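You operate a simulated robot arm through the tools that you are given. There is no shell and no other tool.

You are at the controls of a simulated robot arm. One attempt, no reset.

Task
Pack bush N 49 with grease and return it to its pocket.
Fine: till grease shows at its top; the pocket of the blue pocket tray that it came from; the packer's lid goes back on.

Only the result counts: the job must be done as asked and must still hold three seconds after the hand-in. Knocking over, shifting, dropping, spilling or breaking anything else fails it. A push-on lid holds only when it is set on centred and level and pressed home; a screw cap is set on level and turned clockwise until tight.

Robot
A 6-joint arm with a fingered hand, fixed in place. Base frame: the origin is on the floor under the middle of its stand, x ahead of it, y to its left, z up; the work surface is at about z = 0.88. Readings come in m, rad, newtons and seconds.
With the tool pointing down near the work surface it reaches from about 0.34 to 0.76 m from the base axis. Its first joint turns from -2.897 to 2.897 rad. Payload 4 kg.
The tool frame sits at the grasp point between the pads (the TCP): z along the fingers, y along the line on which they close. The tips reach 0.026 m beyond it. The gripper opens to 0.148 m; its body begins 0.073 m behind the TCP. The gripper is a hand of 3 fingers: y runs from the thumb to the fingers, the wrist lies at [0, 0, -0.239] in the tool frame.
Orientation is that of the tool frame in the base frame, as a unit quaternion [x, y, z, w]. With the fingers straight down and closing along the base's y, the tool's x points along the base's -x, its y along +y and its z along -z.

Tools
- The arm moves only by the tool apply_moves. Its arguments are lists of equal length, an entry for each row: "xyz": the shift along the tool's x, y, z in m, a list of three; "turn": the turn, a rotation vector about the tool's x, y, z in rad, a list of three. In form: {"xyz": [[x, y, z], ...], "turn": [[ax, ay, az], ...]}. A call has 1 to 20 rows; each row shifts and turns the commanded pose from where the row before left it, along the tool's axes as they then stand. Each row takes 0.2 s and may step no farther than 0.05 m and 0.15 rad from the row before; otherwise, the whole call is refused. Where a pose cannot be reached the arm comes as near as it can. A force on the tool above 80 N (or 10 N above the force at the start of the call, whichever is more), or a blocked arm, ends the call early, and 0.2 s more pass. In this call time passes only in rows, and 0.2 s behind the last. The reply holds the time, the measured pose of the TCP, the force on the tool along the base axes, the opening and the grip force, in the units named above and with some noise, with the torque about the TCP (base axes, N m) and any sound that the robot's microphone picked up.
- Cameras (640 x 400 px; columns grow to the right, rows downward): "scene" is fixed at [0.3994, 0.5012, 1.4868]; the picture's right is [-0.94, -0.35, 0.00], its down [-0.21, 0.57, -0.79] and it looks along [0.28, -0.74, -0.61] (base axes); focal length 296 px, centre (320, 200). "wrist" rides on the gripper at [0.067, -0.039, -0.09] in the tool frame; the picture's right is [0.50, 0.87, 0.00], its down [-0.66, 0.38, -0.65] and it looks along [-0.57, 0.33, 0.76] (tool axes); focal length 222 px, centre (320, 200). There is no depth. A picture from a camera that has moved, and an enlarged one, comes with that camera's place and axes in the base frame and with its lens.
- capture(camera): a new picture of that camera. No time passes.
- slide_trunk(by): slides the trunk up (or, below 0, down) by that many m; the arm rides with it, the base frame stays. It gives what a move gives, with no picture.
- set_fingers(finger1, finger2, thumb_bend): sets how far each is bent, from 0 (flat) to 1 (curled in); at 0.3 the hand is open as for a grip, at 0.7 the pads meet at the TCP. One left out holds its place. A second passes; each finger stops where it meets its share of the squeeze, and holds until it gets a number again. It is the only way to open and close the hand. It gives what a move gives, with no picture; readings hold the bend of each and the force on the fingers (four entries, about 0 where the hand has none), thumb and palm.
- inspect(camera, box): a new picture of the part [left, top, right, bottom] of that camera's present view, enlarged. No time passes.
- sign_off(): hands the job in; it is judged then, once.

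Nothing tells you positions but the pictures and the camera data. Unless the task says otherwise, let go and move clear before handing in.

The tools are called after ">>>" by a JSON object that holds its "op" and its "data". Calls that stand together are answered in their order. apply_moves: Moves the arm, as the interface text tells. Its arguments: {"type":"object","properties":{"xyz":{"type":"array"},"turn":{"type":"array"}},"required":["xyz","turn"]} The other tools are called the same way: slide_trunk (by) moves the trunk up or down; set_fingers (finger1, finger2, thumb_bend) moves the fingers one by one; capture (camera) takes a picture; inspect (camera, box) takes an enlarged picture of a part of a camera's view; sign_off () hands the job in.

At the start:

```text
clock: 0.0
tcp_pos: [0.3791, 0.0051, 1.2896]
tool_rot: [0.0, 1.0, 0.0, 0.001]
ft_force: [0.6, -0.5, 0.0]
ft_torque: [0.0, 0.01, -0.02]
grip_width: 0.1478
grasp_force: 0.2
shape: jaw
bend: [0.3, 0.3, 0.3]
finger forces: [0.0, 0.0, 0.1, 0.0, 0.0, 0.0]
trunk travel left (down, up): [-0.5, 0.09]
```

scene: 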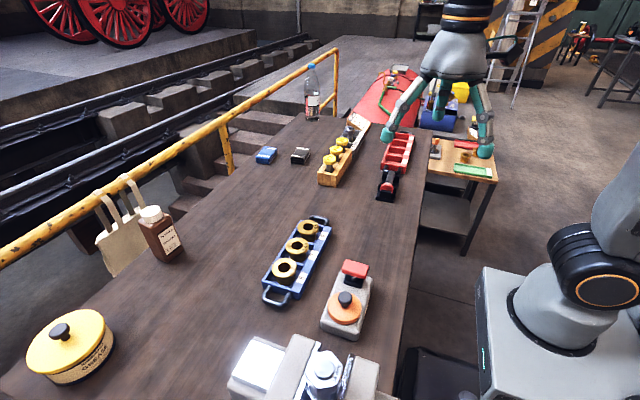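
wrist: 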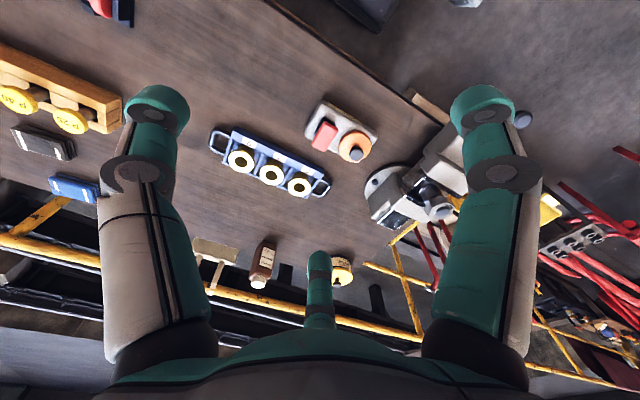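

I see a blue pocket tray with three brass bushes, a grey device with an orange lid and red part (possibly the packer), a yellow grease tin, and other items. I'll look closer before moving.

>>> {"op": "inspect", "data": {"camera": "scene", "box": [240, 200, 400, 300]}}

>>> {"op": "inspect", "data": {"camera": "scene", "box": [300, 250, 400, 350]}}

>>> {"op": "inspect", "data": {"camera": "scene", "box": [220, 310, 400, 400]}}

>>> {"op": "inspect", "data": {"camera": "scene", "box": [0, 280, 160, 400]}}

>>> {"op": "inspect", "data": {"camera": "wrist", "box": [200, 90, 400, 215]}}

>>> {"op": "inspect", "data": {"camera": "scene", "box": [240, 100, 440, 225]}}

```text
4.00 times, centred on (320, 250) of scene
camera zoom: at [0.3994, 0.5012, 1.4868], right [-0.94, -0.35, 0.0], down [-0.21, 0.57, -0.79], along [0.28, -0.74, -0.61], focal length 1184 px, centre (320, 0)
```

zoom: 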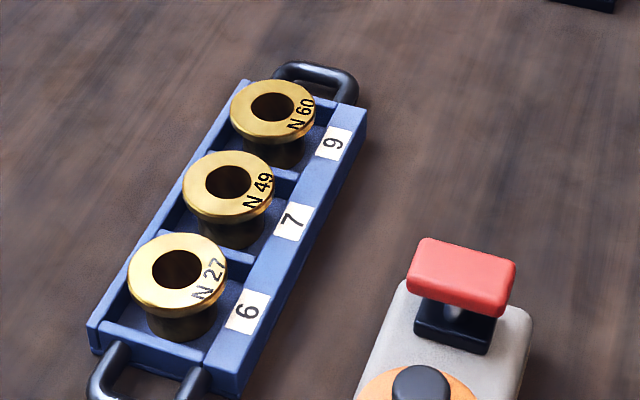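

```text
4.00 times, centred on (350, 300) of scene
camera zoom: at [0.3994, 0.5012, 1.4868], right [-0.94, -0.35, 0.0], down [-0.21, 0.57, -0.79], along [0.28, -0.74, -0.61], focal length 1184 px, centre (200, -200)
```

zoom: 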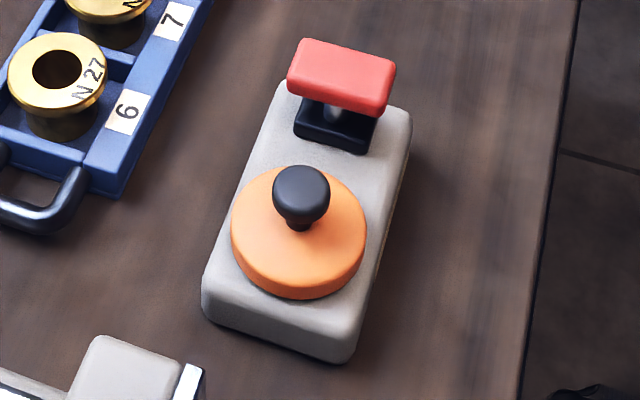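

```text
3.56 times, centred on (310, 355) of scene
camera zoom: at [0.3994, 0.5012, 1.4868], right [-0.94, -0.35, 0.0], down [-0.21, 0.57, -0.79], along [0.28, -0.74, -0.61], focal length 1053 px, centre (356, -351)
```

zoom: 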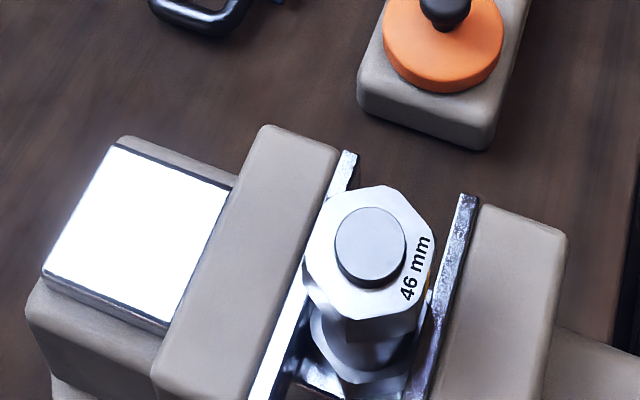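

```text
3.33 times, centred on (80, 340) of scene
camera zoom: at [0.3994, 0.5012, 1.4868], right [-0.94, -0.35, 0.0], down [-0.21, 0.57, -0.79], along [0.28, -0.74, -0.61], focal length 987 px, centre (1120, -267)
```

zoom: 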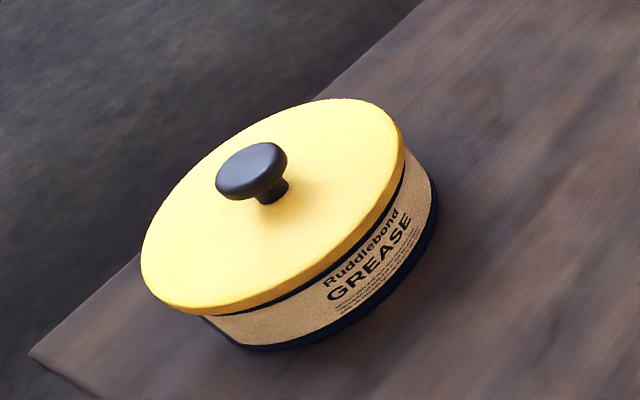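

```text
3.20 times, centred on (300, 152) of wrist
camera zoom: at [0.3102, -0.0346, 1.3794], right [-0.5, 0.87, 0.0], down [0.66, 0.38, 0.66], along [0.57, 0.33, -0.76], focal length 711 px, centre (384, 352)
```

zoom: 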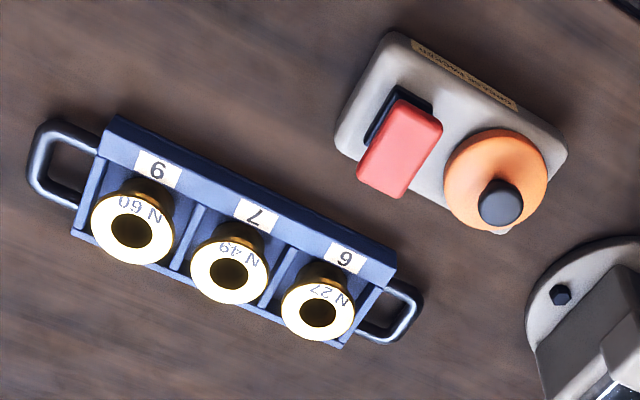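

```text
3.20 times, centred on (340, 162) of scene
camera zoom: at [0.3994, 0.5012, 1.4868], right [-0.94, -0.35, 0.0], down [-0.21, 0.57, -0.79], along [0.28, -0.74, -0.61], focal length 948 px, centre (256, 320)
```

zoom: 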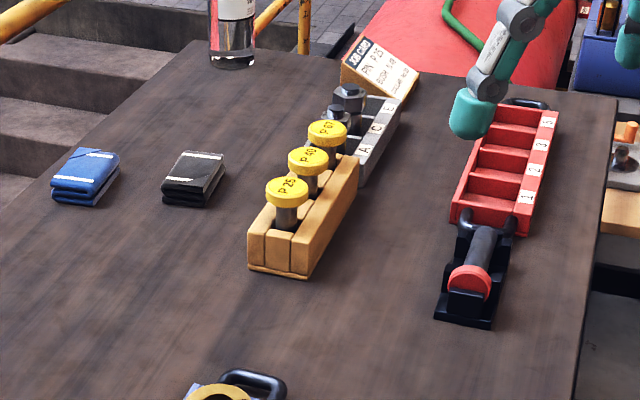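

The packer appears to be the grey block near (0.48, 0.12) with an orange knobbed lid and a red press pad. N 49 is the middle bush, at about (0.64, 0.02) in pocket 7. I'll go lower for a closer look.

>>> {"op": "apply_moves", "data": {"xyz": [[-0.005, 0.004, 0.045], [-0.005, 0.004, 0.045], [-0.005, 0.004, 0.045], [-0.005, 0.004, 0.045]], "turn": [[0, 0, 0], [0, 0, 0], [0, 0, 0], [0, 0, 0]]}}

>>> {"op": "capture", "data": {"camera": "wrist"}}

>>> {"op": "capture", "data": {"camera": "scene"}}

```text
clock: 1.0
tcp_pos: [0.3979, 0.0221, 1.1087]
tool_rot: [0.001, 1.0, 0.001, 0.001]
ft_force: [0.0, -0.6, -0.6]
ft_torque: [-0.01, -0.01, 0.04]
grip_width: 0.1477
grasp_force: 0.2
shape: jaw
bend: [0.3, 0.3, 0.3]
finger forces: [0.0, 0.0, 0.0, 0.1, 0.0, 0.0]
trunk travel left (down, up): [-0.5, 0.09]
```

```text
taken
camera wrist: at [0.3301, -0.0183, 1.1987], right [-0.5, 0.87, 0.0], down [0.65, 0.38, 0.66], along [0.57, 0.33, -0.76], focal length 222 px, centre (320, 200)
```

wrist: 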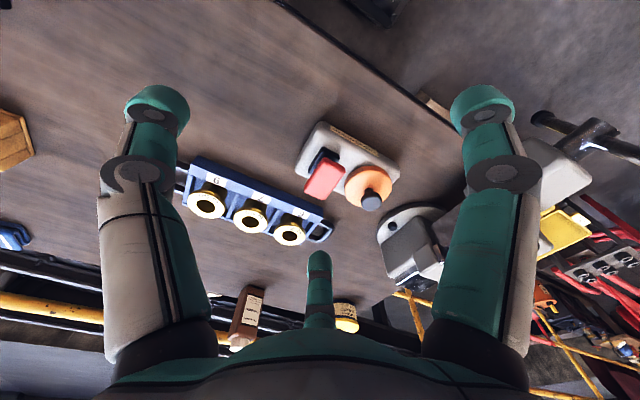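

```text
taken
```

scene: 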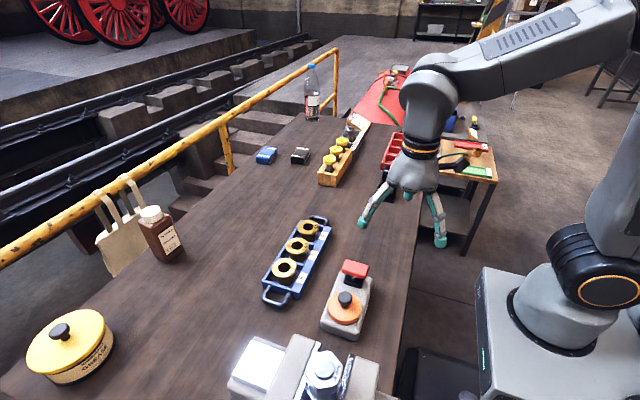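

>>> {"op": "inspect", "data": {"camera": "wrist", "box": [270, 100, 430, 220]}}

>>> {"op": "inspect", "data": {"camera": "wrist", "box": [170, 140, 340, 260]}}

>>> {"op": "inspect", "data": {"camera": "scene", "box": [340, 130, 470, 260]}}

>>> {"op": "inspect", "data": {"camera": "scene", "box": [240, 200, 400, 300]}}

```text
3.33 times, centred on (350, 160) of wrist
camera zoom: at [0.3301, -0.0183, 1.1987], right [-0.5, 0.87, 0.0], down [0.65, 0.38, 0.66], along [0.57, 0.33, -0.76], focal length 740 px, centre (220, 333)
```

zoom: 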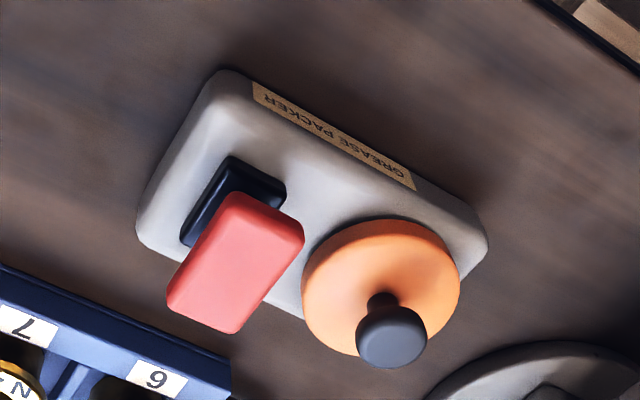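

```text
3.33 times, centred on (255, 200) of wrist
camera zoom: at [0.3301, -0.0183, 1.1987], right [-0.5, 0.87, 0.0], down [0.65, 0.38, 0.66], along [0.57, 0.33, -0.76], focal length 740 px, centre (537, 200)
```

zoom: 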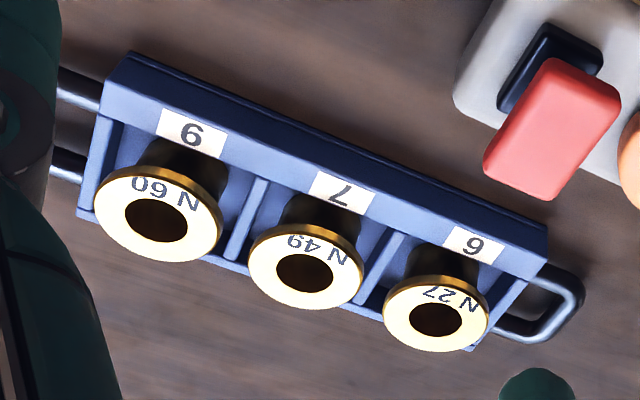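

```text
3.08 times, centred on (405, 195) of scene
camera zoom: at [0.3994, 0.5012, 1.4868], right [-0.94, -0.35, 0.0], down [-0.21, 0.57, -0.79], along [0.28, -0.74, -0.61], focal length 911 px, centre (58, 215)
```

zoom: 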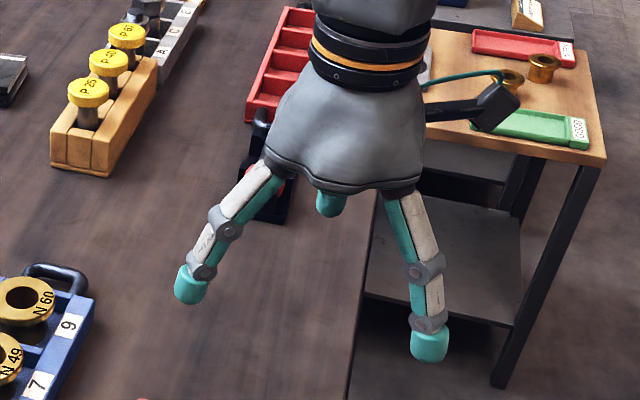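

```text
4.00 times, centred on (320, 250) of scene
camera zoom: at [0.3994, 0.5012, 1.4868], right [-0.94, -0.35, 0.0], down [-0.21, 0.57, -0.79], along [0.28, -0.74, -0.61], focal length 1184 px, centre (320, 0)
```

zoom: 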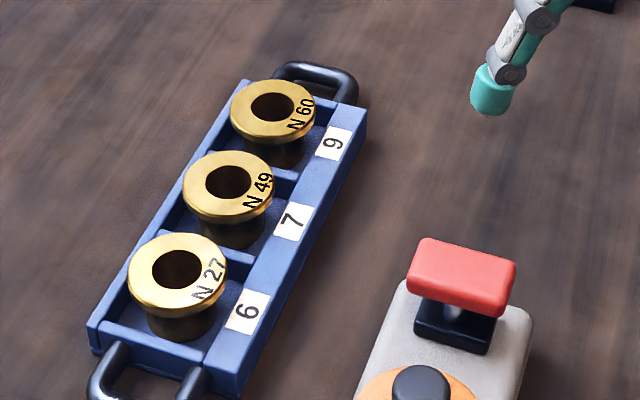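

The block is labelled GREASE PACKER. By triangulation the lid knob is near (0.475, 0.148, 0.96), the red press pad near (0.475, 0.071, 0.96), and the N 49 flange top near (0.645, 0.018, 0.922). Before going near anything, I'll close the hand partway in free air to learn its geometry.

>>> {"op": "set_fingers", "data": {"finger1": 0.5, "finger2": 0.5, "thumb_bend": 0.5}}

>>> {"op": "capture", "data": {"camera": "wrist"}}

>>> {"op": "inspect", "data": {"camera": "scene", "box": [350, 150, 470, 250]}}

```text
clock: 2.0
tcp_pos: [0.3986, 0.021, 1.1095]
tool_rot: [0.001, 1.0, 0.001, 0.0]
ft_force: [0.2, 0.5, 0.4]
ft_torque: [0.01, 0.02, 0.02]
grip_width: 0.0625
grasp_force: 0.0
shape: fingers
bend: [0.5, 0.5, 0.5]
finger forces: [0.1, 0.1, 0.1, 0.0, 0.0, 0.1]
trunk travel left (down, up): [-0.5, 0.09]
```

```text
taken
camera wrist: at [0.33, -0.0183, 1.1992], right [-0.5, 0.87, 0.0], down [0.65, 0.38, 0.66], along [0.57, 0.33, -0.76], focal length 222 px, centre (320, 200)
```

wrist: 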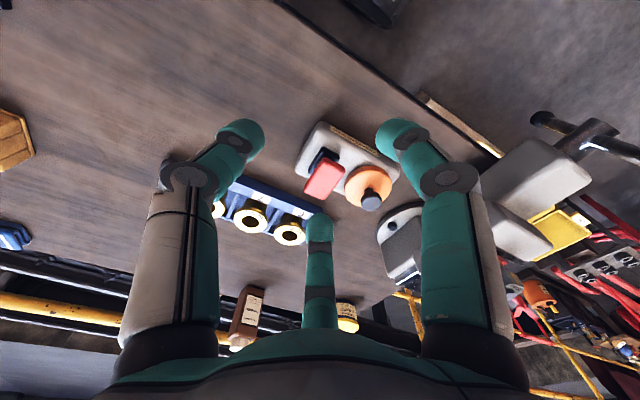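

```text
4.00 times, centred on (410, 200) of scene
camera zoom: at [0.3994, 0.5012, 1.4868], right [-0.94, -0.35, 0.0], down [-0.21, 0.57, -0.79], along [0.28, -0.74, -0.61], focal length 1184 px, centre (-40, 200)
```

zoom: 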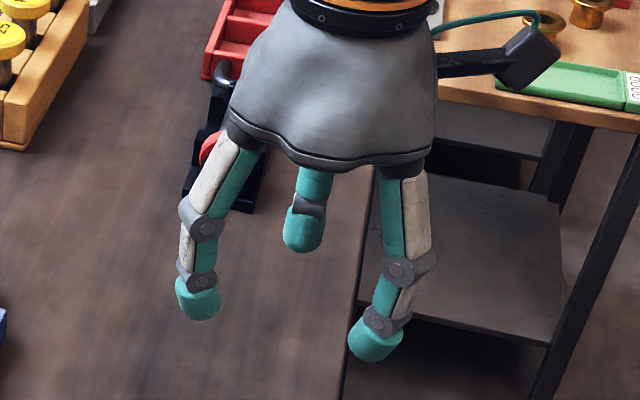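

>>> {"op": "inspect", "data": {"camera": "wrist", "box": [180, 90, 460, 265]}}

>>> {"op": "set_fingers", "data": {"finger1": 0.6, "finger2": 0.6, "thumb_bend": 0.6}}

>>> {"op": "inspect", "data": {"camera": "wrist", "box": [180, 90, 460, 265]}}

>>> {"op": "inspect", "data": {"camera": "scene", "box": [350, 150, 470, 250]}}

```text
2.29 times, centred on (320, 178) of wrist
camera zoom: at [0.33, -0.0183, 1.1992], right [-0.5, 0.87, 0.0], down [0.65, 0.38, 0.66], along [0.57, 0.33, -0.76], focal length 508 px, centre (320, 251)
```

zoom: 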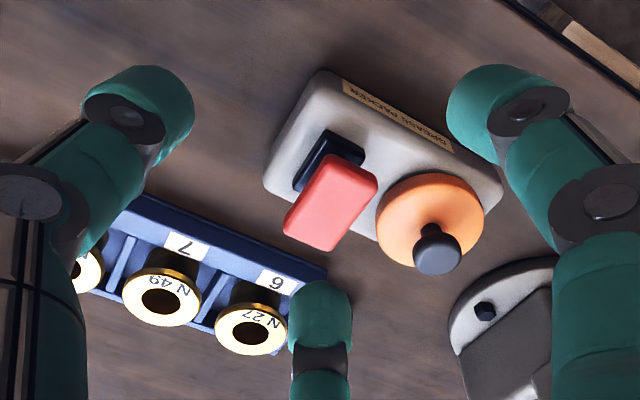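

```text
clock: 3.0
tcp_pos: [0.3983, 0.0212, 1.1105]
tool_rot: [0.001, 1.0, 0.001, 0.0]
ft_force: [-0.4, -0.1, 0.5]
ft_torque: [0.01, 0.0, 0.03]
grip_width: 0.0302
grasp_force: 0.1
shape: fingers
bend: [0.6, 0.6, 0.6]
finger forces: [0.0, 0.0, 0.0, 0.0, 0.0, 0.1]
trunk travel left (down, up): [-0.5, 0.09]
```

```text
2.29 times, centred on (320, 178) of wrist
camera zoom: at [0.33, -0.0183, 1.1992], right [-0.5, 0.87, 0.0], down [0.66, 0.38, 0.66], along [0.57, 0.33, -0.76], focal length 508 px, centre (320, 251)
```

zoom: 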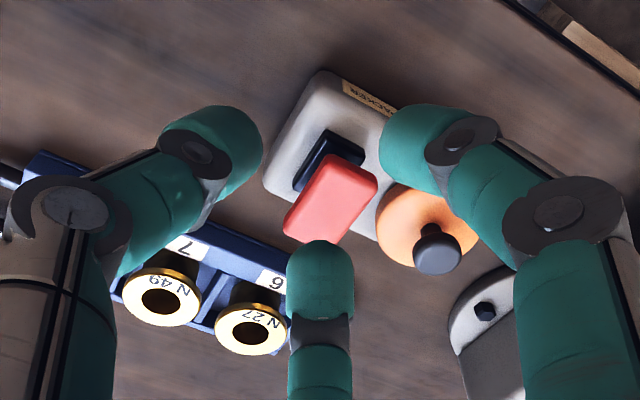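

```text
4.00 times, centred on (410, 200) of scene
camera zoom: at [0.3994, 0.5012, 1.4868], right [-0.94, -0.35, 0.0], down [-0.21, 0.57, -0.79], along [0.28, -0.74, -0.61], focal length 1184 px, centre (-40, 200)
```

zoom: 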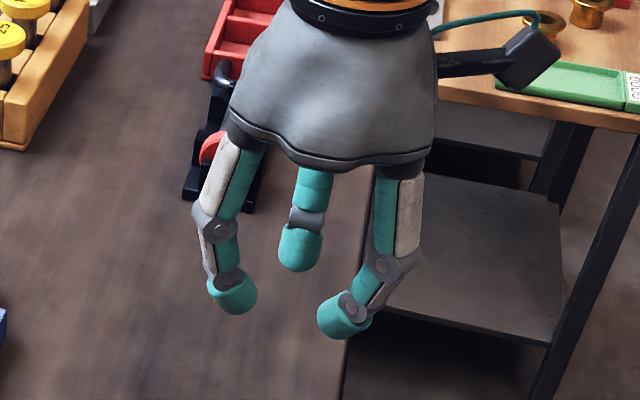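

Bend 0.5 gives a 62 mm opening and 0.6 gives 30 mm, with the fingers set 120° apart. I'll turn the hand 30° so that two fingers straddle the tray line and avoid the neighbouring bushes. Then I'll hover over the lid knob.

>>> {"op": "set_fingers", "data": {"finger1": 0.5, "finger2": 0.5, "thumb_bend": 0.5}}

>>> {"op": "apply_moves", "data": {"xyz": [[0, 0, 0], [0, 0, 0], [0, 0, 0], [0, 0, 0], [-0.0007, 0.0371, 0.0125], [-0.0007, 0.0371, 0.0125], [-0.0007, 0.0371, 0.0125], [-0.0007, 0.0371, 0.0125]], "turn": [[0, 0, 0.1309], [0, 0, 0.1309], [0, 0, 0.1309], [0, 0, 0.1309], [0, 0, 0], [0, 0, 0], [0, 0, 0], [0, 0, 0]]}}

>>> {"op": "capture", "data": {"camera": "wrist"}}

>>> {"op": "capture", "data": {"camera": "scene"}}

```text
clock: 4.0
tcp_pos: [0.3987, 0.0213, 1.1109]
tool_rot: [0.001, 1.0, 0.001, 0.001]
ft_force: [0.5, -0.6, 0.3]
ft_torque: [-0.01, 0.02, -0.01]
grip_width: 0.062
grasp_force: 0.1
shape: fingers
bend: [0.5, 0.5, 0.5]
finger forces: [0.0, 0.0, 0.0, 0.0, 0.1, 0.1]
trunk travel left (down, up): [-0.5, 0.09]
```

```text
clock: 5.8
tcp_pos: [0.4777, 0.1495, 1.0598]
tool_rot: [0.258, 0.966, 0.001, 0.0]
ft_force: [0.7, 0.5, -0.3]
ft_torque: [0.01, 0.01, 0.01]
grip_width: 0.0615
grasp_force: 0.1
shape: fingers
bend: [0.5, 0.5, 0.5]
finger forces: [0.0, 0.0, 0.0, 0.0, 0.1, 0.0]
trunk travel left (down, up): [-0.5, 0.09]
```

```text
taken
camera wrist: at [0.3978, 0.1487, 1.1492], right [0.0, 1.0, 0.0], down [0.76, 0.0, 0.65], along [0.65, 0.0, -0.76], focal length 222 px, centre (320, 200)
```

wrist: 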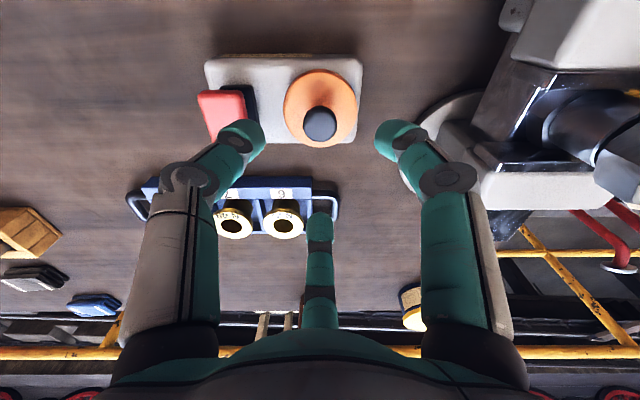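

```text
taken
```

scene: 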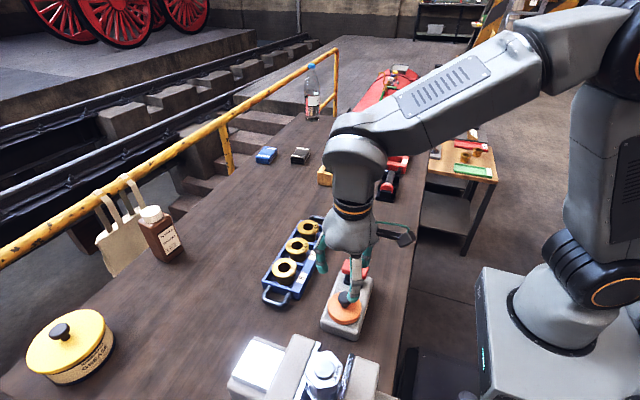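

>>> {"op": "inspect", "data": {"camera": "wrist", "box": [200, 40, 440, 190]}}

>>> {"op": "inspect", "data": {"camera": "scene", "box": [290, 230, 410, 350]}}

```text
2.67 times, centred on (320, 115) of wrist
camera zoom: at [0.3978, 0.1487, 1.1492], right [0.0, 1.0, 0.0], down [0.76, 0.0, 0.65], along [0.65, 0.0, -0.76], focal length 592 px, centre (320, 427)
```

zoom: 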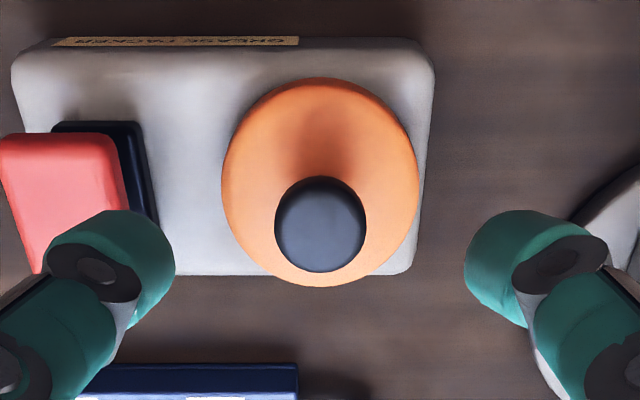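

```text
3.33 times, centred on (350, 290) of scene
camera zoom: at [0.3994, 0.5012, 1.4868], right [-0.94, -0.35, 0.0], down [-0.21, 0.57, -0.79], along [0.28, -0.74, -0.61], focal length 987 px, centre (220, -100)
```

zoom: 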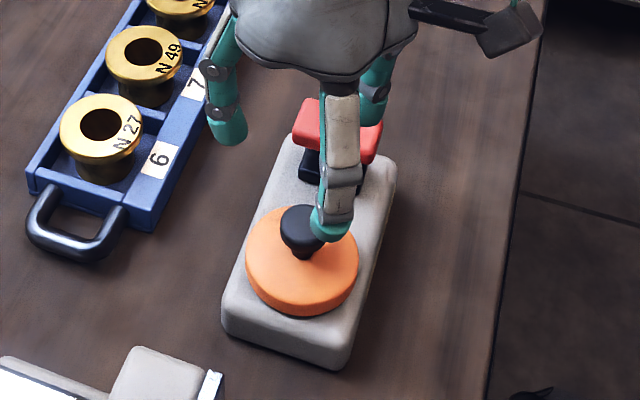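

The knob sits within about 1 mm of the tool axis. I'll descend so the fingertips straddle the knob, still above the lid disc, and check.

>>> {"op": "apply_moves", "data": {"xyz": [[0.0011, -0.0007, 0.025], [0, 0, 0.025], [0, 0, 0.02], [0, 0, 0.013]], "turn": [[0, 0, 0], [0, 0, 0], [0, 0, 0], [0, 0, 0]]}}

>>> {"op": "capture", "data": {"camera": "wrist"}}

>>> {"op": "inspect", "data": {"camera": "scene", "box": [290, 230, 410, 350]}}

```text
clock: 6.8
tcp_pos: [0.4743, 0.1496, 0.9767]
tool_rot: [0.259, 0.966, 0.001, 0.0]
ft_force: [-0.6, 0.4, -0.2]
ft_torque: [-0.01, 0.03, -0.01]
grip_width: 0.0616
grasp_force: 0.0
shape: fingers
bend: [0.5, 0.5, 0.5]
finger forces: [0.1, 0.0, 0.0, 0.0, 0.1, 0.0]
trunk travel left (down, up): [-0.5, 0.09]
```

```text
taken
camera wrist: at [0.3963, 0.1483, 1.0664], right [0.0, 1.0, 0.0], down [0.76, 0.0, 0.66], along [0.66, 0.0, -0.76], focal length 222 px, centre (320, 200)
```

wrist: 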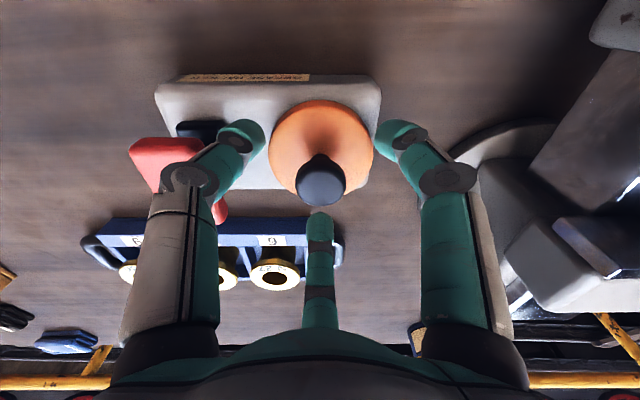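

```text
3.33 times, centred on (350, 290) of scene
camera zoom: at [0.3994, 0.5012, 1.4868], right [-0.94, -0.35, 0.0], down [-0.21, 0.57, -0.79], along [0.28, -0.74, -0.61], focal length 987 px, centre (220, -100)
```

zoom: 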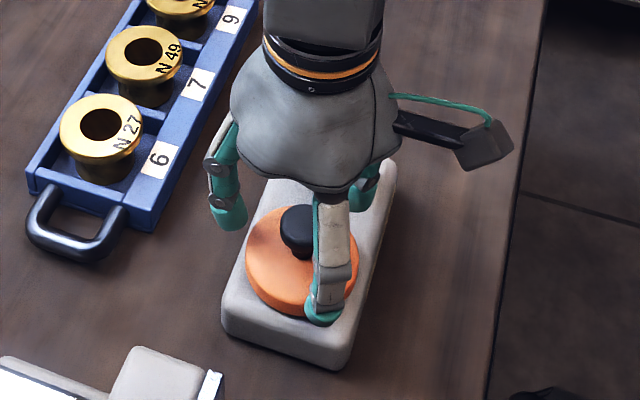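

>>> {"op": "inspect", "data": {"camera": "wrist", "box": [200, 80, 440, 230]}}

>>> {"op": "inspect", "data": {"camera": "scene", "box": [315, 270, 375, 340]}}

```text
2.67 times, centred on (320, 155) of wrist
camera zoom: at [0.3963, 0.1483, 1.0664], right [0.0, 1.0, 0.0], down [0.76, 0.0, 0.66], along [0.66, 0.0, -0.76], focal length 592 px, centre (320, 320)
```

zoom: 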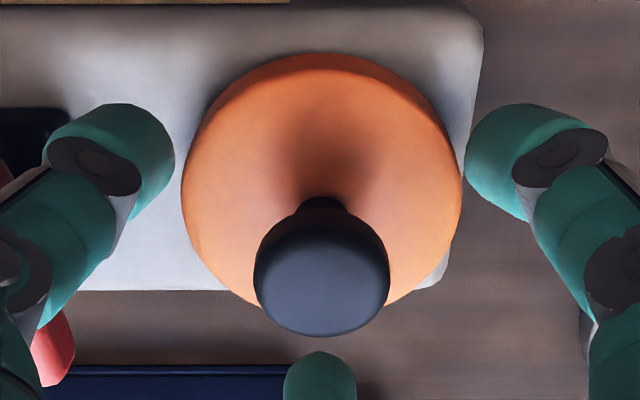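

```text
5.71 times, centred on (345, 305) of scene
camera zoom: at [0.3994, 0.5012, 1.4868], right [-0.94, -0.35, 0.0], down [-0.21, 0.57, -0.79], along [0.28, -0.74, -0.61], focal length 1692 px, centre (177, -400)
```

zoom: 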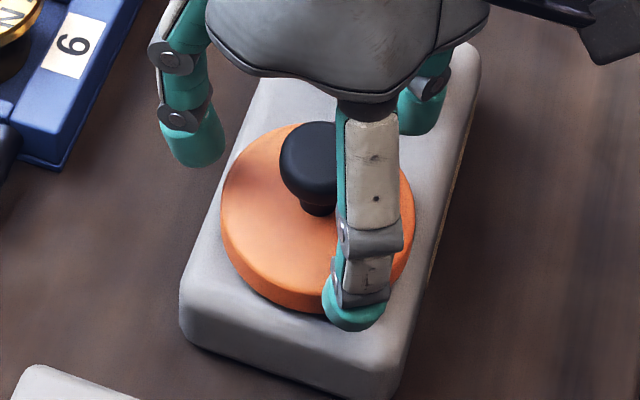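

The tips clear the lid disc and surround the knob. I'll go 3 mm lower and close on the knob.

>>> {"op": "apply_moves", "data": {"xyz": [[0, 0, 0.003]], "turn": [[0, 0, 0]]}}

>>> {"op": "set_fingers", "data": {"finger1": 0.7, "finger2": 0.7, "thumb_bend": 0.7}}

>>> {"op": "inspect", "data": {"camera": "wrist", "box": [200, 80, 440, 230]}}

>>> {"op": "inspect", "data": {"camera": "scene", "box": [315, 270, 375, 340]}}

```text
clock: 7.2
tcp_pos: [0.4741, 0.1488, 0.9734]
tool_rot: [0.26, 0.966, 0.002, 0.001]
ft_force: [0.5, -0.9, 0.3]
ft_torque: [0.01, -0.03, 0.0]
grip_width: 0.0615
grasp_force: 0.0
shape: fingers
bend: [0.5, 0.5, 0.5]
finger forces: [0.0, 0.0, 0.1, 0.0, 0.1, 0.0]
trunk travel left (down, up): [-0.5, 0.09]
```

```text
clock: 8.2
tcp_pos: [0.4745, 0.1486, 0.9733]
tool_rot: [0.259, 0.966, 0.001, 0.0]
ft_force: [0.4, -0.4, -0.1]
ft_torque: [-0.01, 0.01, -0.02]
grip_width: 0.0133
grasp_force: 6.5
shape: fingers
bend: [0.65, 0.65, 0.67]
finger forces: [3.6, 3.4, 0.0, 0.0, 5.2, 0.0]
trunk travel left (down, up): [-0.5, 0.09]
heard: snap
```

```text
2.67 times, centred on (320, 155) of wrist
camera zoom: at [0.396, 0.1482, 1.0634], right [0.0, 1.0, 0.0], down [0.76, 0.0, 0.65], along [0.65, 0.0, -0.76], focal length 592 px, centre (320, 320)
```

zoom: 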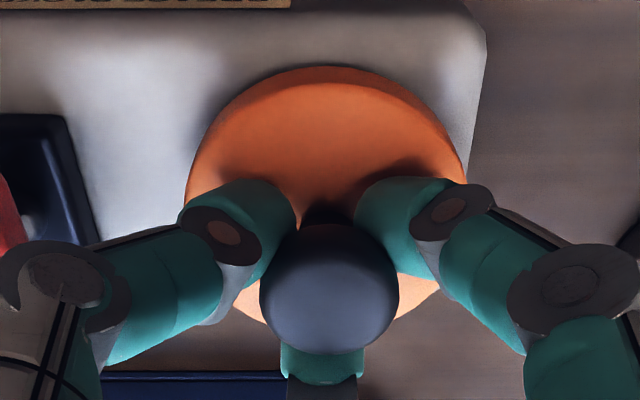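

```text
5.71 times, centred on (345, 305) of scene
camera zoom: at [0.3994, 0.5012, 1.4868], right [-0.94, -0.35, 0.0], down [-0.21, 0.57, -0.79], along [0.28, -0.74, -0.61], focal length 1692 px, centre (177, -400)
```

zoom: 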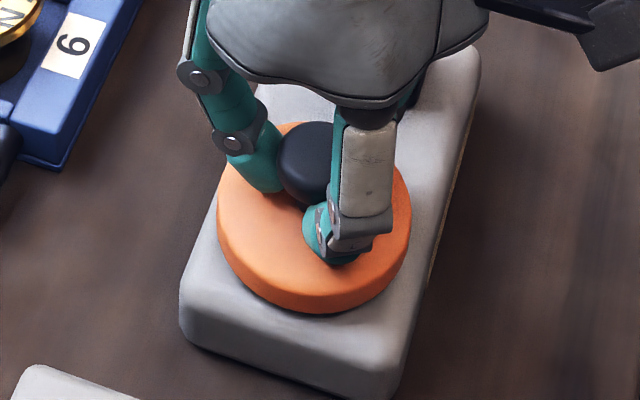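

A snap was heard, and the fingers are hooked under the knob head, so the lid appears to have popped loose. I'll lift slowly straight up.

>>> {"op": "apply_moves", "data": {"xyz": [[0, 0, -0.01], [0, 0, -0.015], [0, 0, -0.025], [0, 0, -0.025]], "turn": [[0, 0, 0], [0, 0, 0], [0, 0, 0], [0, 0, 0]]}}

>>> {"op": "capture", "data": {"camera": "wrist"}}

>>> {"op": "inspect", "data": {"camera": "scene", "box": [290, 230, 410, 350]}}

```text
clock: 9.2
tcp_pos: [0.4744, 0.148, 1.0489]
tool_rot: [0.259, 0.966, 0.001, 0.0]
ft_force: [0.5, 0.0, -1.0]
ft_torque: [0.0, 0.02, 0.0]
grip_width: 0.0127
grasp_force: 6.1
shape: fingers
bend: [0.65, 0.65, 0.67]
finger forces: [3.5, 3.3, 0.0, 0.1, 5.1, 0.1]
trunk travel left (down, up): [-0.5, 0.09]
```

```text
taken
camera wrist: at [0.396, 0.1473, 1.139], right [0.0, 1.0, 0.0], down [0.76, 0.0, 0.65], along [0.65, 0.0, -0.76], focal length 222 px, centre (320, 200)
```

wrist: 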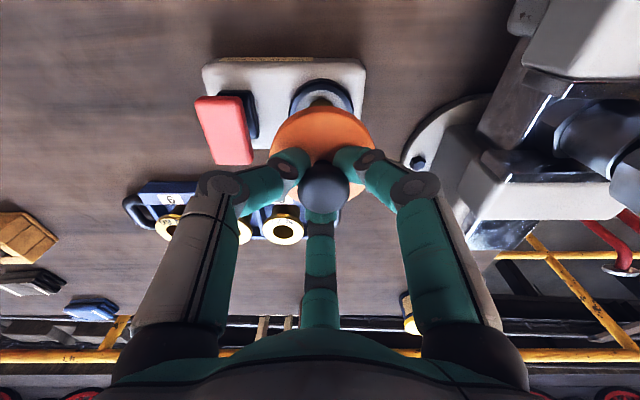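

```text
3.33 times, centred on (350, 290) of scene
camera zoom: at [0.3994, 0.5012, 1.4868], right [-0.94, -0.35, 0.0], down [-0.21, 0.57, -0.79], along [0.28, -0.74, -0.61], focal length 987 px, centre (220, -100)
```

zoom: 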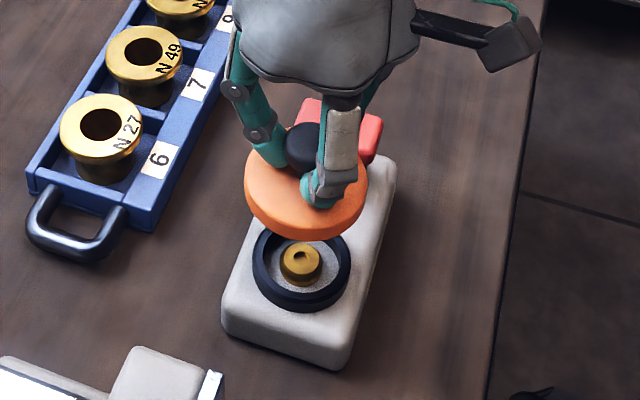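

The lid is off and held level, showing the packer's ring seat with a brass nipple in the middle. I'll carry the lid to the clear table area near (0.48, -0.09).

>>> {"op": "apply_moves", "data": {"xyz": [[0, 0, -0.02], [-0.0155, -0.02547, 0], [-0.0155, -0.02547, 0], [-0.0155, -0.02547, 0], [-0.0155, -0.02547, 0], [-0.0155, -0.02547, 0], [-0.0155, -0.02547, 0], [-0.0155, -0.02547, 0], [-0.0155, -0.02547, 0], [0, 0, 0.03], [0, 0, 0.03]], "turn": [[0, 0, 0], [0, 0, 0], [0, 0, 0], [0, 0, 0], [0, 0, 0], [0, 0, 0], [0, 0, 0], [0, 0, 0], [0, 0, 0], [0, 0, 0], [0, 0, 0]]}}

>>> {"op": "capture", "data": {"camera": "wrist"}}

>>> {"op": "capture", "data": {"camera": "scene"}}

```text
clock: 11.6
tcp_pos: [0.4806, -0.0915, 1.0089]
tool_rot: [0.26, 0.966, 0.001, 0.001]
ft_force: [-0.2, 0.5, -0.5]
ft_torque: [0.03, -0.02, -0.01]
grip_width: 0.0125
grasp_force: 6.4
shape: fingers
bend: [0.65, 0.66, 0.67]
finger forces: [3.5, 3.2, 0.0, 0.1, 5.0, 0.0]
trunk travel left (down, up): [-0.5, 0.09]
```

```text
taken
camera wrist: at [0.4013, -0.0911, 1.098], right [0.0, 1.0, 0.0], down [0.76, 0.0, 0.65], along [0.65, 0.0, -0.76], focal length 222 px, centre (320, 200)
```

wrist: 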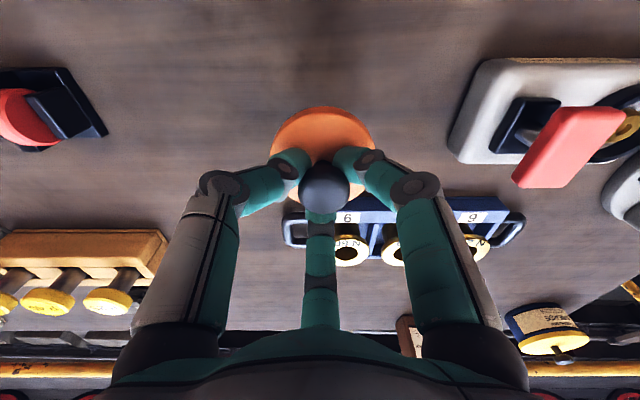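

```text
taken
```

scene: 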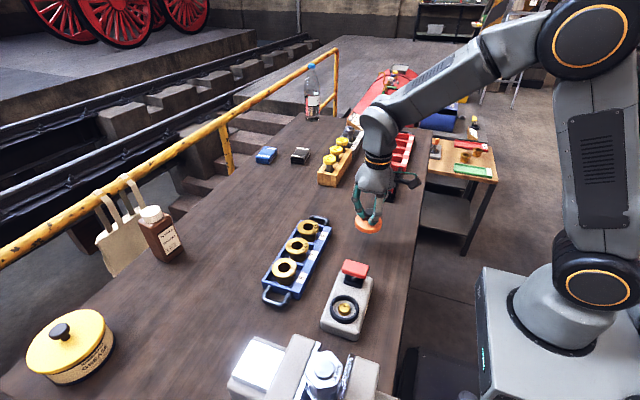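

>>> {"op": "inspect", "data": {"camera": "scene", "box": [330, 170, 410, 250]}}

>>> {"op": "inspect", "data": {"camera": "wrist", "box": [240, 90, 400, 220]}}

>>> {"op": "inspect", "data": {"camera": "scene", "box": [310, 250, 390, 350]}}

```text
5.00 times, centred on (370, 210) of scene
camera zoom: at [0.3994, 0.5012, 1.4868], right [-0.94, -0.35, 0.0], down [-0.21, 0.57, -0.79], along [0.28, -0.74, -0.61], focal length 1480 px, centre (70, 150)
```

zoom: 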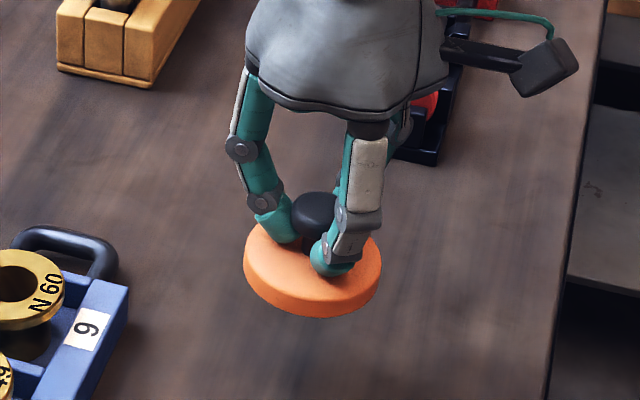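

```text
3.08 times, centred on (320, 155) of wrist
camera zoom: at [0.4013, -0.0911, 1.098], right [0.0, 1.0, 0.0], down [0.76, 0.0, 0.65], along [0.65, 0.0, -0.76], focal length 684 px, centre (320, 338)
```

zoom: 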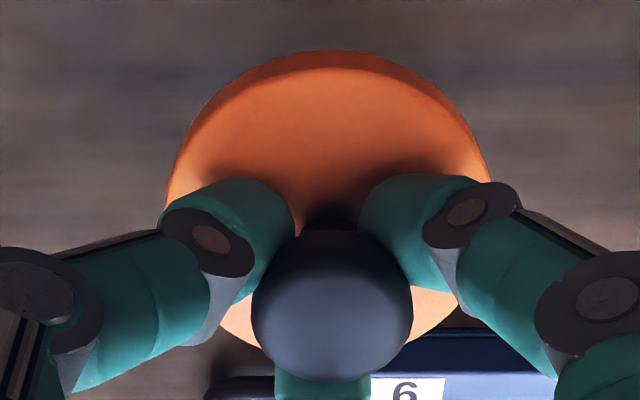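

```text
4.00 times, centred on (350, 300) of scene
camera zoom: at [0.3994, 0.5012, 1.4868], right [-0.94, -0.35, 0.0], down [-0.21, 0.57, -0.79], along [0.28, -0.74, -0.61], focal length 1184 px, centre (200, -200)
```

zoom: 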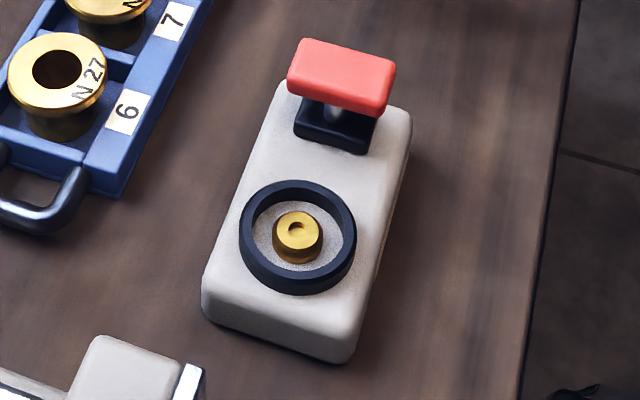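

The lid hangs level. I'll lower it gently to the table.

>>> {"op": "apply_moves", "data": {"xyz": [[0, 0, 0.03], [0, 0, 0.02], [0, 0, 0.012]], "turn": [[0, 0, 0], [0, 0, 0], [0, 0, 0]]}}

>>> {"op": "inspect", "data": {"camera": "scene", "box": [330, 170, 410, 250]}}

```text
clock: 12.4
tcp_pos: [0.4808, -0.0912, 0.947]
tool_rot: [0.259, 0.966, 0.0, 0.001]
ft_force: [0.8, -0.5, -0.7]
ft_torque: [-0.01, 0.01, -0.03]
grip_width: 0.0126
grasp_force: 6.0
shape: fingers
bend: [0.65, 0.66, 0.67]
finger forces: [3.5, 3.2, 0.0, 0.0, 4.9, 0.0]
trunk travel left (down, up): [-0.5, 0.09]
```

```text
5.00 times, centred on (370, 210) of scene
camera zoom: at [0.3994, 0.5012, 1.4868], right [-0.94, -0.35, 0.0], down [-0.21, 0.57, -0.79], along [0.28, -0.74, -0.61], focal length 1480 px, centre (70, 150)
```

zoom: 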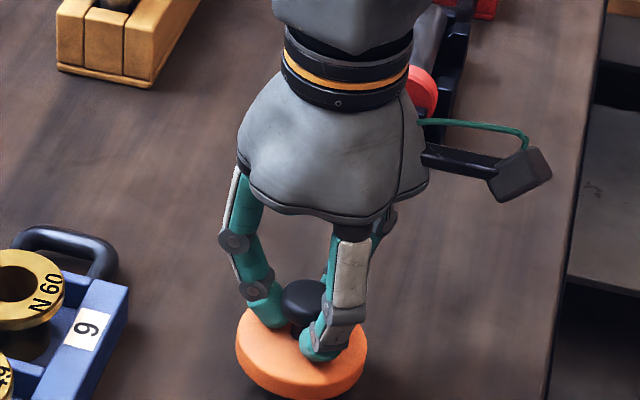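

>>> {"op": "apply_moves", "data": {"xyz": [[0, 0, 0.004], [0, 0, 0.003]], "turn": [[0, 0, 0], [0, 0, 0]]}}

>>> {"op": "inspect", "data": {"camera": "scene", "box": [330, 190, 410, 270]}}

```text
clock: 13.0
tcp_pos: [0.4791, -0.0907, 0.9398]
tool_rot: [0.259, 0.966, 0.001, 0.0]
ft_force: [-0.3, -0.1, -0.4]
ft_torque: [-0.01, 0.0, 0.0]
grip_width: 0.0121
grasp_force: 5.8
shape: fingers
bend: [0.65, 0.66, 0.67]
finger forces: [3.5, 3.2, 0.1, 0.0, 4.9, 0.1]
trunk travel left (down, up): [-0.5, 0.09]
```

```text
5.00 times, centred on (370, 230) of scene
camera zoom: at [0.3994, 0.5012, 1.4868], right [-0.94, -0.35, 0.0], down [-0.21, 0.57, -0.79], along [0.28, -0.74, -0.61], focal length 1480 px, centre (70, 50)
```

zoom: 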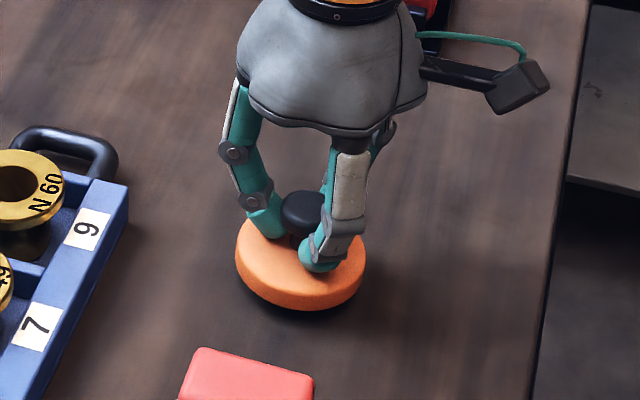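

>>> {"op": "apply_moves", "data": {"xyz": [[0, 0, 0.002], [0, 0, 0.001]], "turn": [[0, 0, 0], [0, 0, 0]]}}

>>> {"op": "inspect", "data": {"camera": "scene", "box": [340, 210, 390, 255]}}

```text
clock: 13.6
tcp_pos: [0.4795, -0.0923, 0.9367]
tool_rot: [0.26, 0.966, 0.0, 0.0]
ft_force: [0.3, 0.4, -0.4]
ft_torque: [0.04, 0.04, 0.0]
grip_width: 0.012
grasp_force: 5.5
shape: fingers
bend: [0.65, 0.66, 0.67]
finger forces: [3.5, 3.2, 0.0, 0.0, 4.9, 0.1]
trunk travel left (down, up): [-0.5, 0.09]
```

```text
8.89 times, centred on (365, 232) of scene
camera zoom: at [0.3994, 0.5012, 1.4868], right [-0.94, -0.35, 0.0], down [-0.21, 0.57, -0.79], along [0.28, -0.74, -0.61], focal length 2632 px, centre (-80, -89)
```

zoom: 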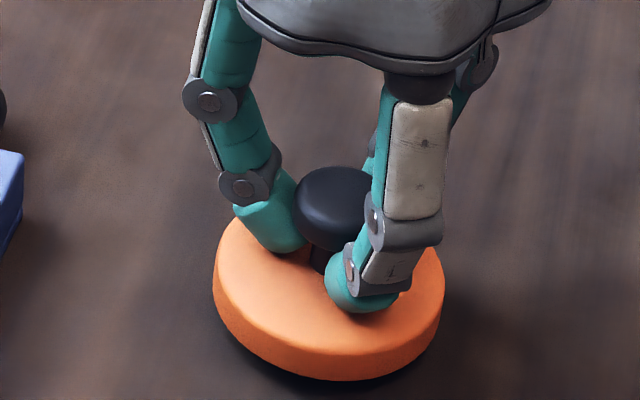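

>>> {"op": "apply_moves", "data": {"xyz": [[0, 0, 0.0015]], "turn": [[0, 0, 0]]}}

>>> {"op": "apply_moves", "data": {"xyz": [[0, 0, 0.0015]], "turn": [[0, 0, 0]]}}

>>> {"op": "inspect", "data": {"camera": "scene", "box": [340, 210, 390, 255]}}

```text
clock: 14.0
tcp_pos: [0.48, -0.0904, 0.9359]
tool_rot: [0.259, 0.966, 0.001, 0.0]
ft_force: [0.7, 0.2, 0.3]
ft_torque: [0.01, -0.01, 0.01]
grip_width: 0.0125
grasp_force: 5.8
shape: fingers
bend: [0.65, 0.66, 0.67]
finger forces: [3.5, 3.2, 0.0, 0.0, 5.0, 0.0]
trunk travel left (down, up): [-0.5, 0.09]
```

```text
clock: 14.4
tcp_pos: [0.4796, -0.0913, 0.9338]
tool_rot: [0.259, 0.966, 0.001, 0.0]
ft_force: [-0.1, 0.6, 0.1]
ft_torque: [-0.02, -0.01, -0.01]
grip_width: 0.0122
grasp_force: 5.6
shape: fingers
bend: [0.65, 0.66, 0.67]
finger forces: [3.7, 3.1, 0.0, 0.0, 5.0, 0.0]
trunk travel left (down, up): [-0.5, 0.09]
```

```text
8.89 times, centred on (365, 232) of scene
camera zoom: at [0.3994, 0.5012, 1.4868], right [-0.94, -0.35, 0.0], down [-0.21, 0.57, -0.79], along [0.28, -0.74, -0.61], focal length 2632 px, centre (-80, -89)
```

zoom: 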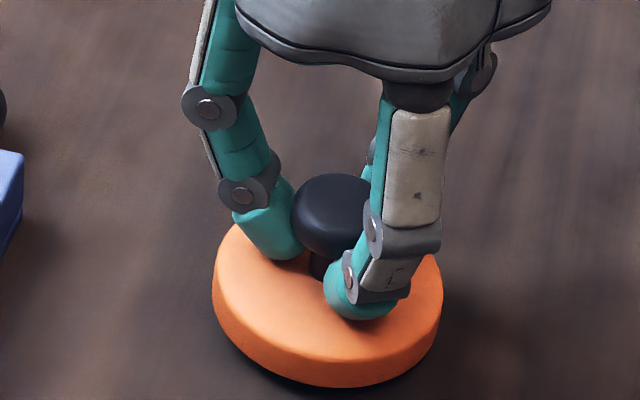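

>>> {"op": "apply_moves", "data": {"xyz": [[0, 0, 0.0015]], "turn": [[0, 0, 0]]}}

>>> {"op": "apply_moves", "data": {"xyz": [[0, 0, 0.0015]], "turn": [[0, 0, 0]]}}

>>> {"op": "inspect", "data": {"camera": "scene", "box": [340, 210, 390, 255]}}

```text
clock: 14.8
tcp_pos: [0.479, -0.0902, 0.9324]
tool_rot: [0.26, 0.966, 0.001, -0.001]
ft_force: [0.4, -0.7, -0.5]
ft_torque: [0.01, 0.04, 0.01]
grip_width: 0.0121
grasp_force: 5.7
shape: fingers
bend: [0.65, 0.66, 0.67]
finger forces: [3.5, 3.2, 0.1, 0.0, 4.9, 0.0]
trunk travel left (down, up): [-0.5, 0.09]
```

```text
clock: 15.2
tcp_pos: [0.4787, -0.0904, 0.9307]
tool_rot: [0.26, 0.966, 0.0, 0.0]
ft_force: [-0.8, -0.2, -0.9]
ft_torque: [0.01, 0.0, 0.02]
grip_width: 0.0122
grasp_force: 5.7
shape: fingers
bend: [0.65, 0.66, 0.67]
finger forces: [3.5, 3.2, 0.0, 0.0, 4.9, 0.1]
trunk travel left (down, up): [-0.5, 0.09]
```

```text
8.89 times, centred on (365, 232) of scene
camera zoom: at [0.3994, 0.5012, 1.4868], right [-0.94, -0.35, 0.0], down [-0.21, 0.57, -0.79], along [0.28, -0.74, -0.61], focal length 2632 px, centre (-80, -89)
```

zoom: 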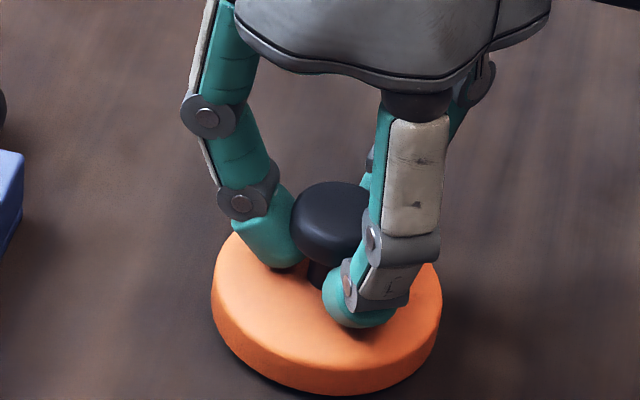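

>>> {"op": "apply_moves", "data": {"xyz": [[0, 0, 0.0015]], "turn": [[0, 0, 0]]}}

>>> {"op": "apply_moves", "data": {"xyz": [[0, 0, 0.0015]], "turn": [[0, 0, 0]]}}

>>> {"op": "inspect", "data": {"camera": "scene", "box": [340, 215, 390, 260]}}

```text
clock: 15.6
tcp_pos: [0.4788, -0.0909, 0.9284]
tool_rot: [0.26, 0.966, 0.0, 0.0]
ft_force: [0.6, 0.9, -0.6]
ft_torque: [0.0, -0.02, 0.0]
grip_width: 0.0124
grasp_force: 5.9
shape: fingers
bend: [0.65, 0.66, 0.67]
finger forces: [3.5, 3.3, 0.0, 0.1, 4.9, 0.0]
trunk travel left (down, up): [-0.5, 0.09]
```

```text
clock: 16.0
tcp_pos: [0.479, -0.0899, 0.9273]
tool_rot: [0.259, 0.966, 0.001, 0.0]
ft_force: [0.6, -0.4, -0.4]
ft_torque: [0.0, 0.0, 0.03]
grip_width: 0.0123
grasp_force: 6.3
shape: fingers
bend: [0.65, 0.66, 0.67]
finger forces: [3.4, 3.4, 0.0, 0.0, 4.7, 0.0]
trunk travel left (down, up): [-0.5, 0.09]
```

```text
8.89 times, centred on (365, 238) of scene
camera zoom: at [0.3994, 0.5012, 1.4868], right [-0.94, -0.35, 0.0], down [-0.21, 0.57, -0.79], along [0.28, -0.74, -0.61], focal length 2632 px, centre (-80, -133)
```

zoom: 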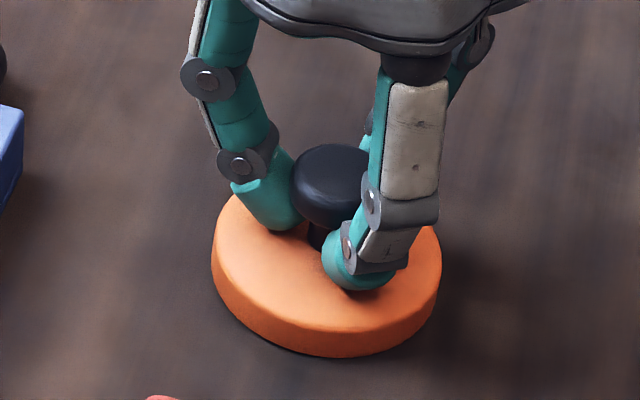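

>>> {"op": "apply_moves", "data": {"xyz": [[0, 0, 0.0015]], "turn": [[0, 0, 0]]}}

>>> {"op": "inspect", "data": {"camera": "scene", "box": [340, 215, 390, 260]}}

>>> {"op": "inspect", "data": {"camera": "wrist", "box": [240, 90, 400, 220]}}

```text
clock: 16.4
tcp_pos: [0.4807, -0.0911, 0.9262]
tool_rot: [0.259, 0.966, 0.0, 0.001]
ft_force: [-0.5, -0.6, 1.3]
ft_torque: [-0.01, -0.01, -0.01]
grip_width: 0.0114
grasp_force: 5.1
shape: fingers
bend: [0.65, 0.66, 0.68]
finger forces: [3.3, 3.6, 0.0, 0.0, 4.5, 0.0]
trunk travel left (down, up): [-0.5, 0.09]
```

```text
8.89 times, centred on (365, 238) of scene
camera zoom: at [0.3994, 0.5012, 1.4868], right [-0.94, -0.35, 0.0], down [-0.21, 0.57, -0.79], along [0.28, -0.74, -0.61], focal length 2632 px, centre (-80, -133)
```

zoom: 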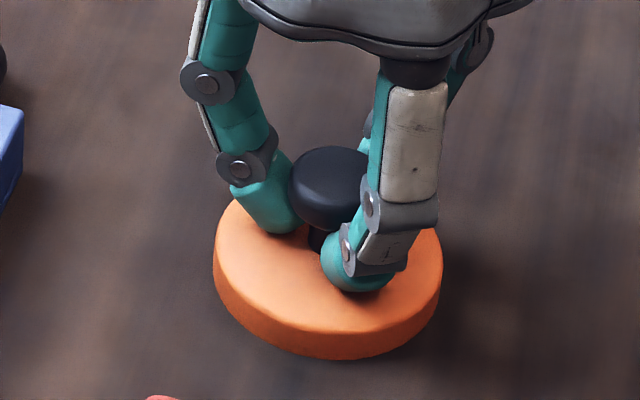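

```text
3.08 times, centred on (320, 155) of wrist
camera zoom: at [0.4007, -0.0906, 1.016], right [0.0, 1.0, 0.0], down [0.76, 0.0, 0.66], along [0.66, 0.0, -0.76], focal length 684 px, centre (320, 338)
```

zoom: 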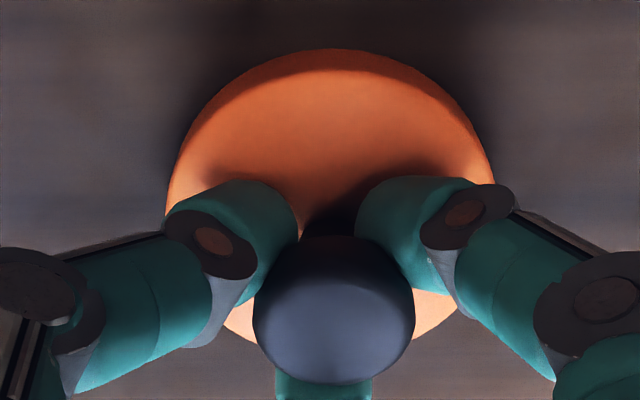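

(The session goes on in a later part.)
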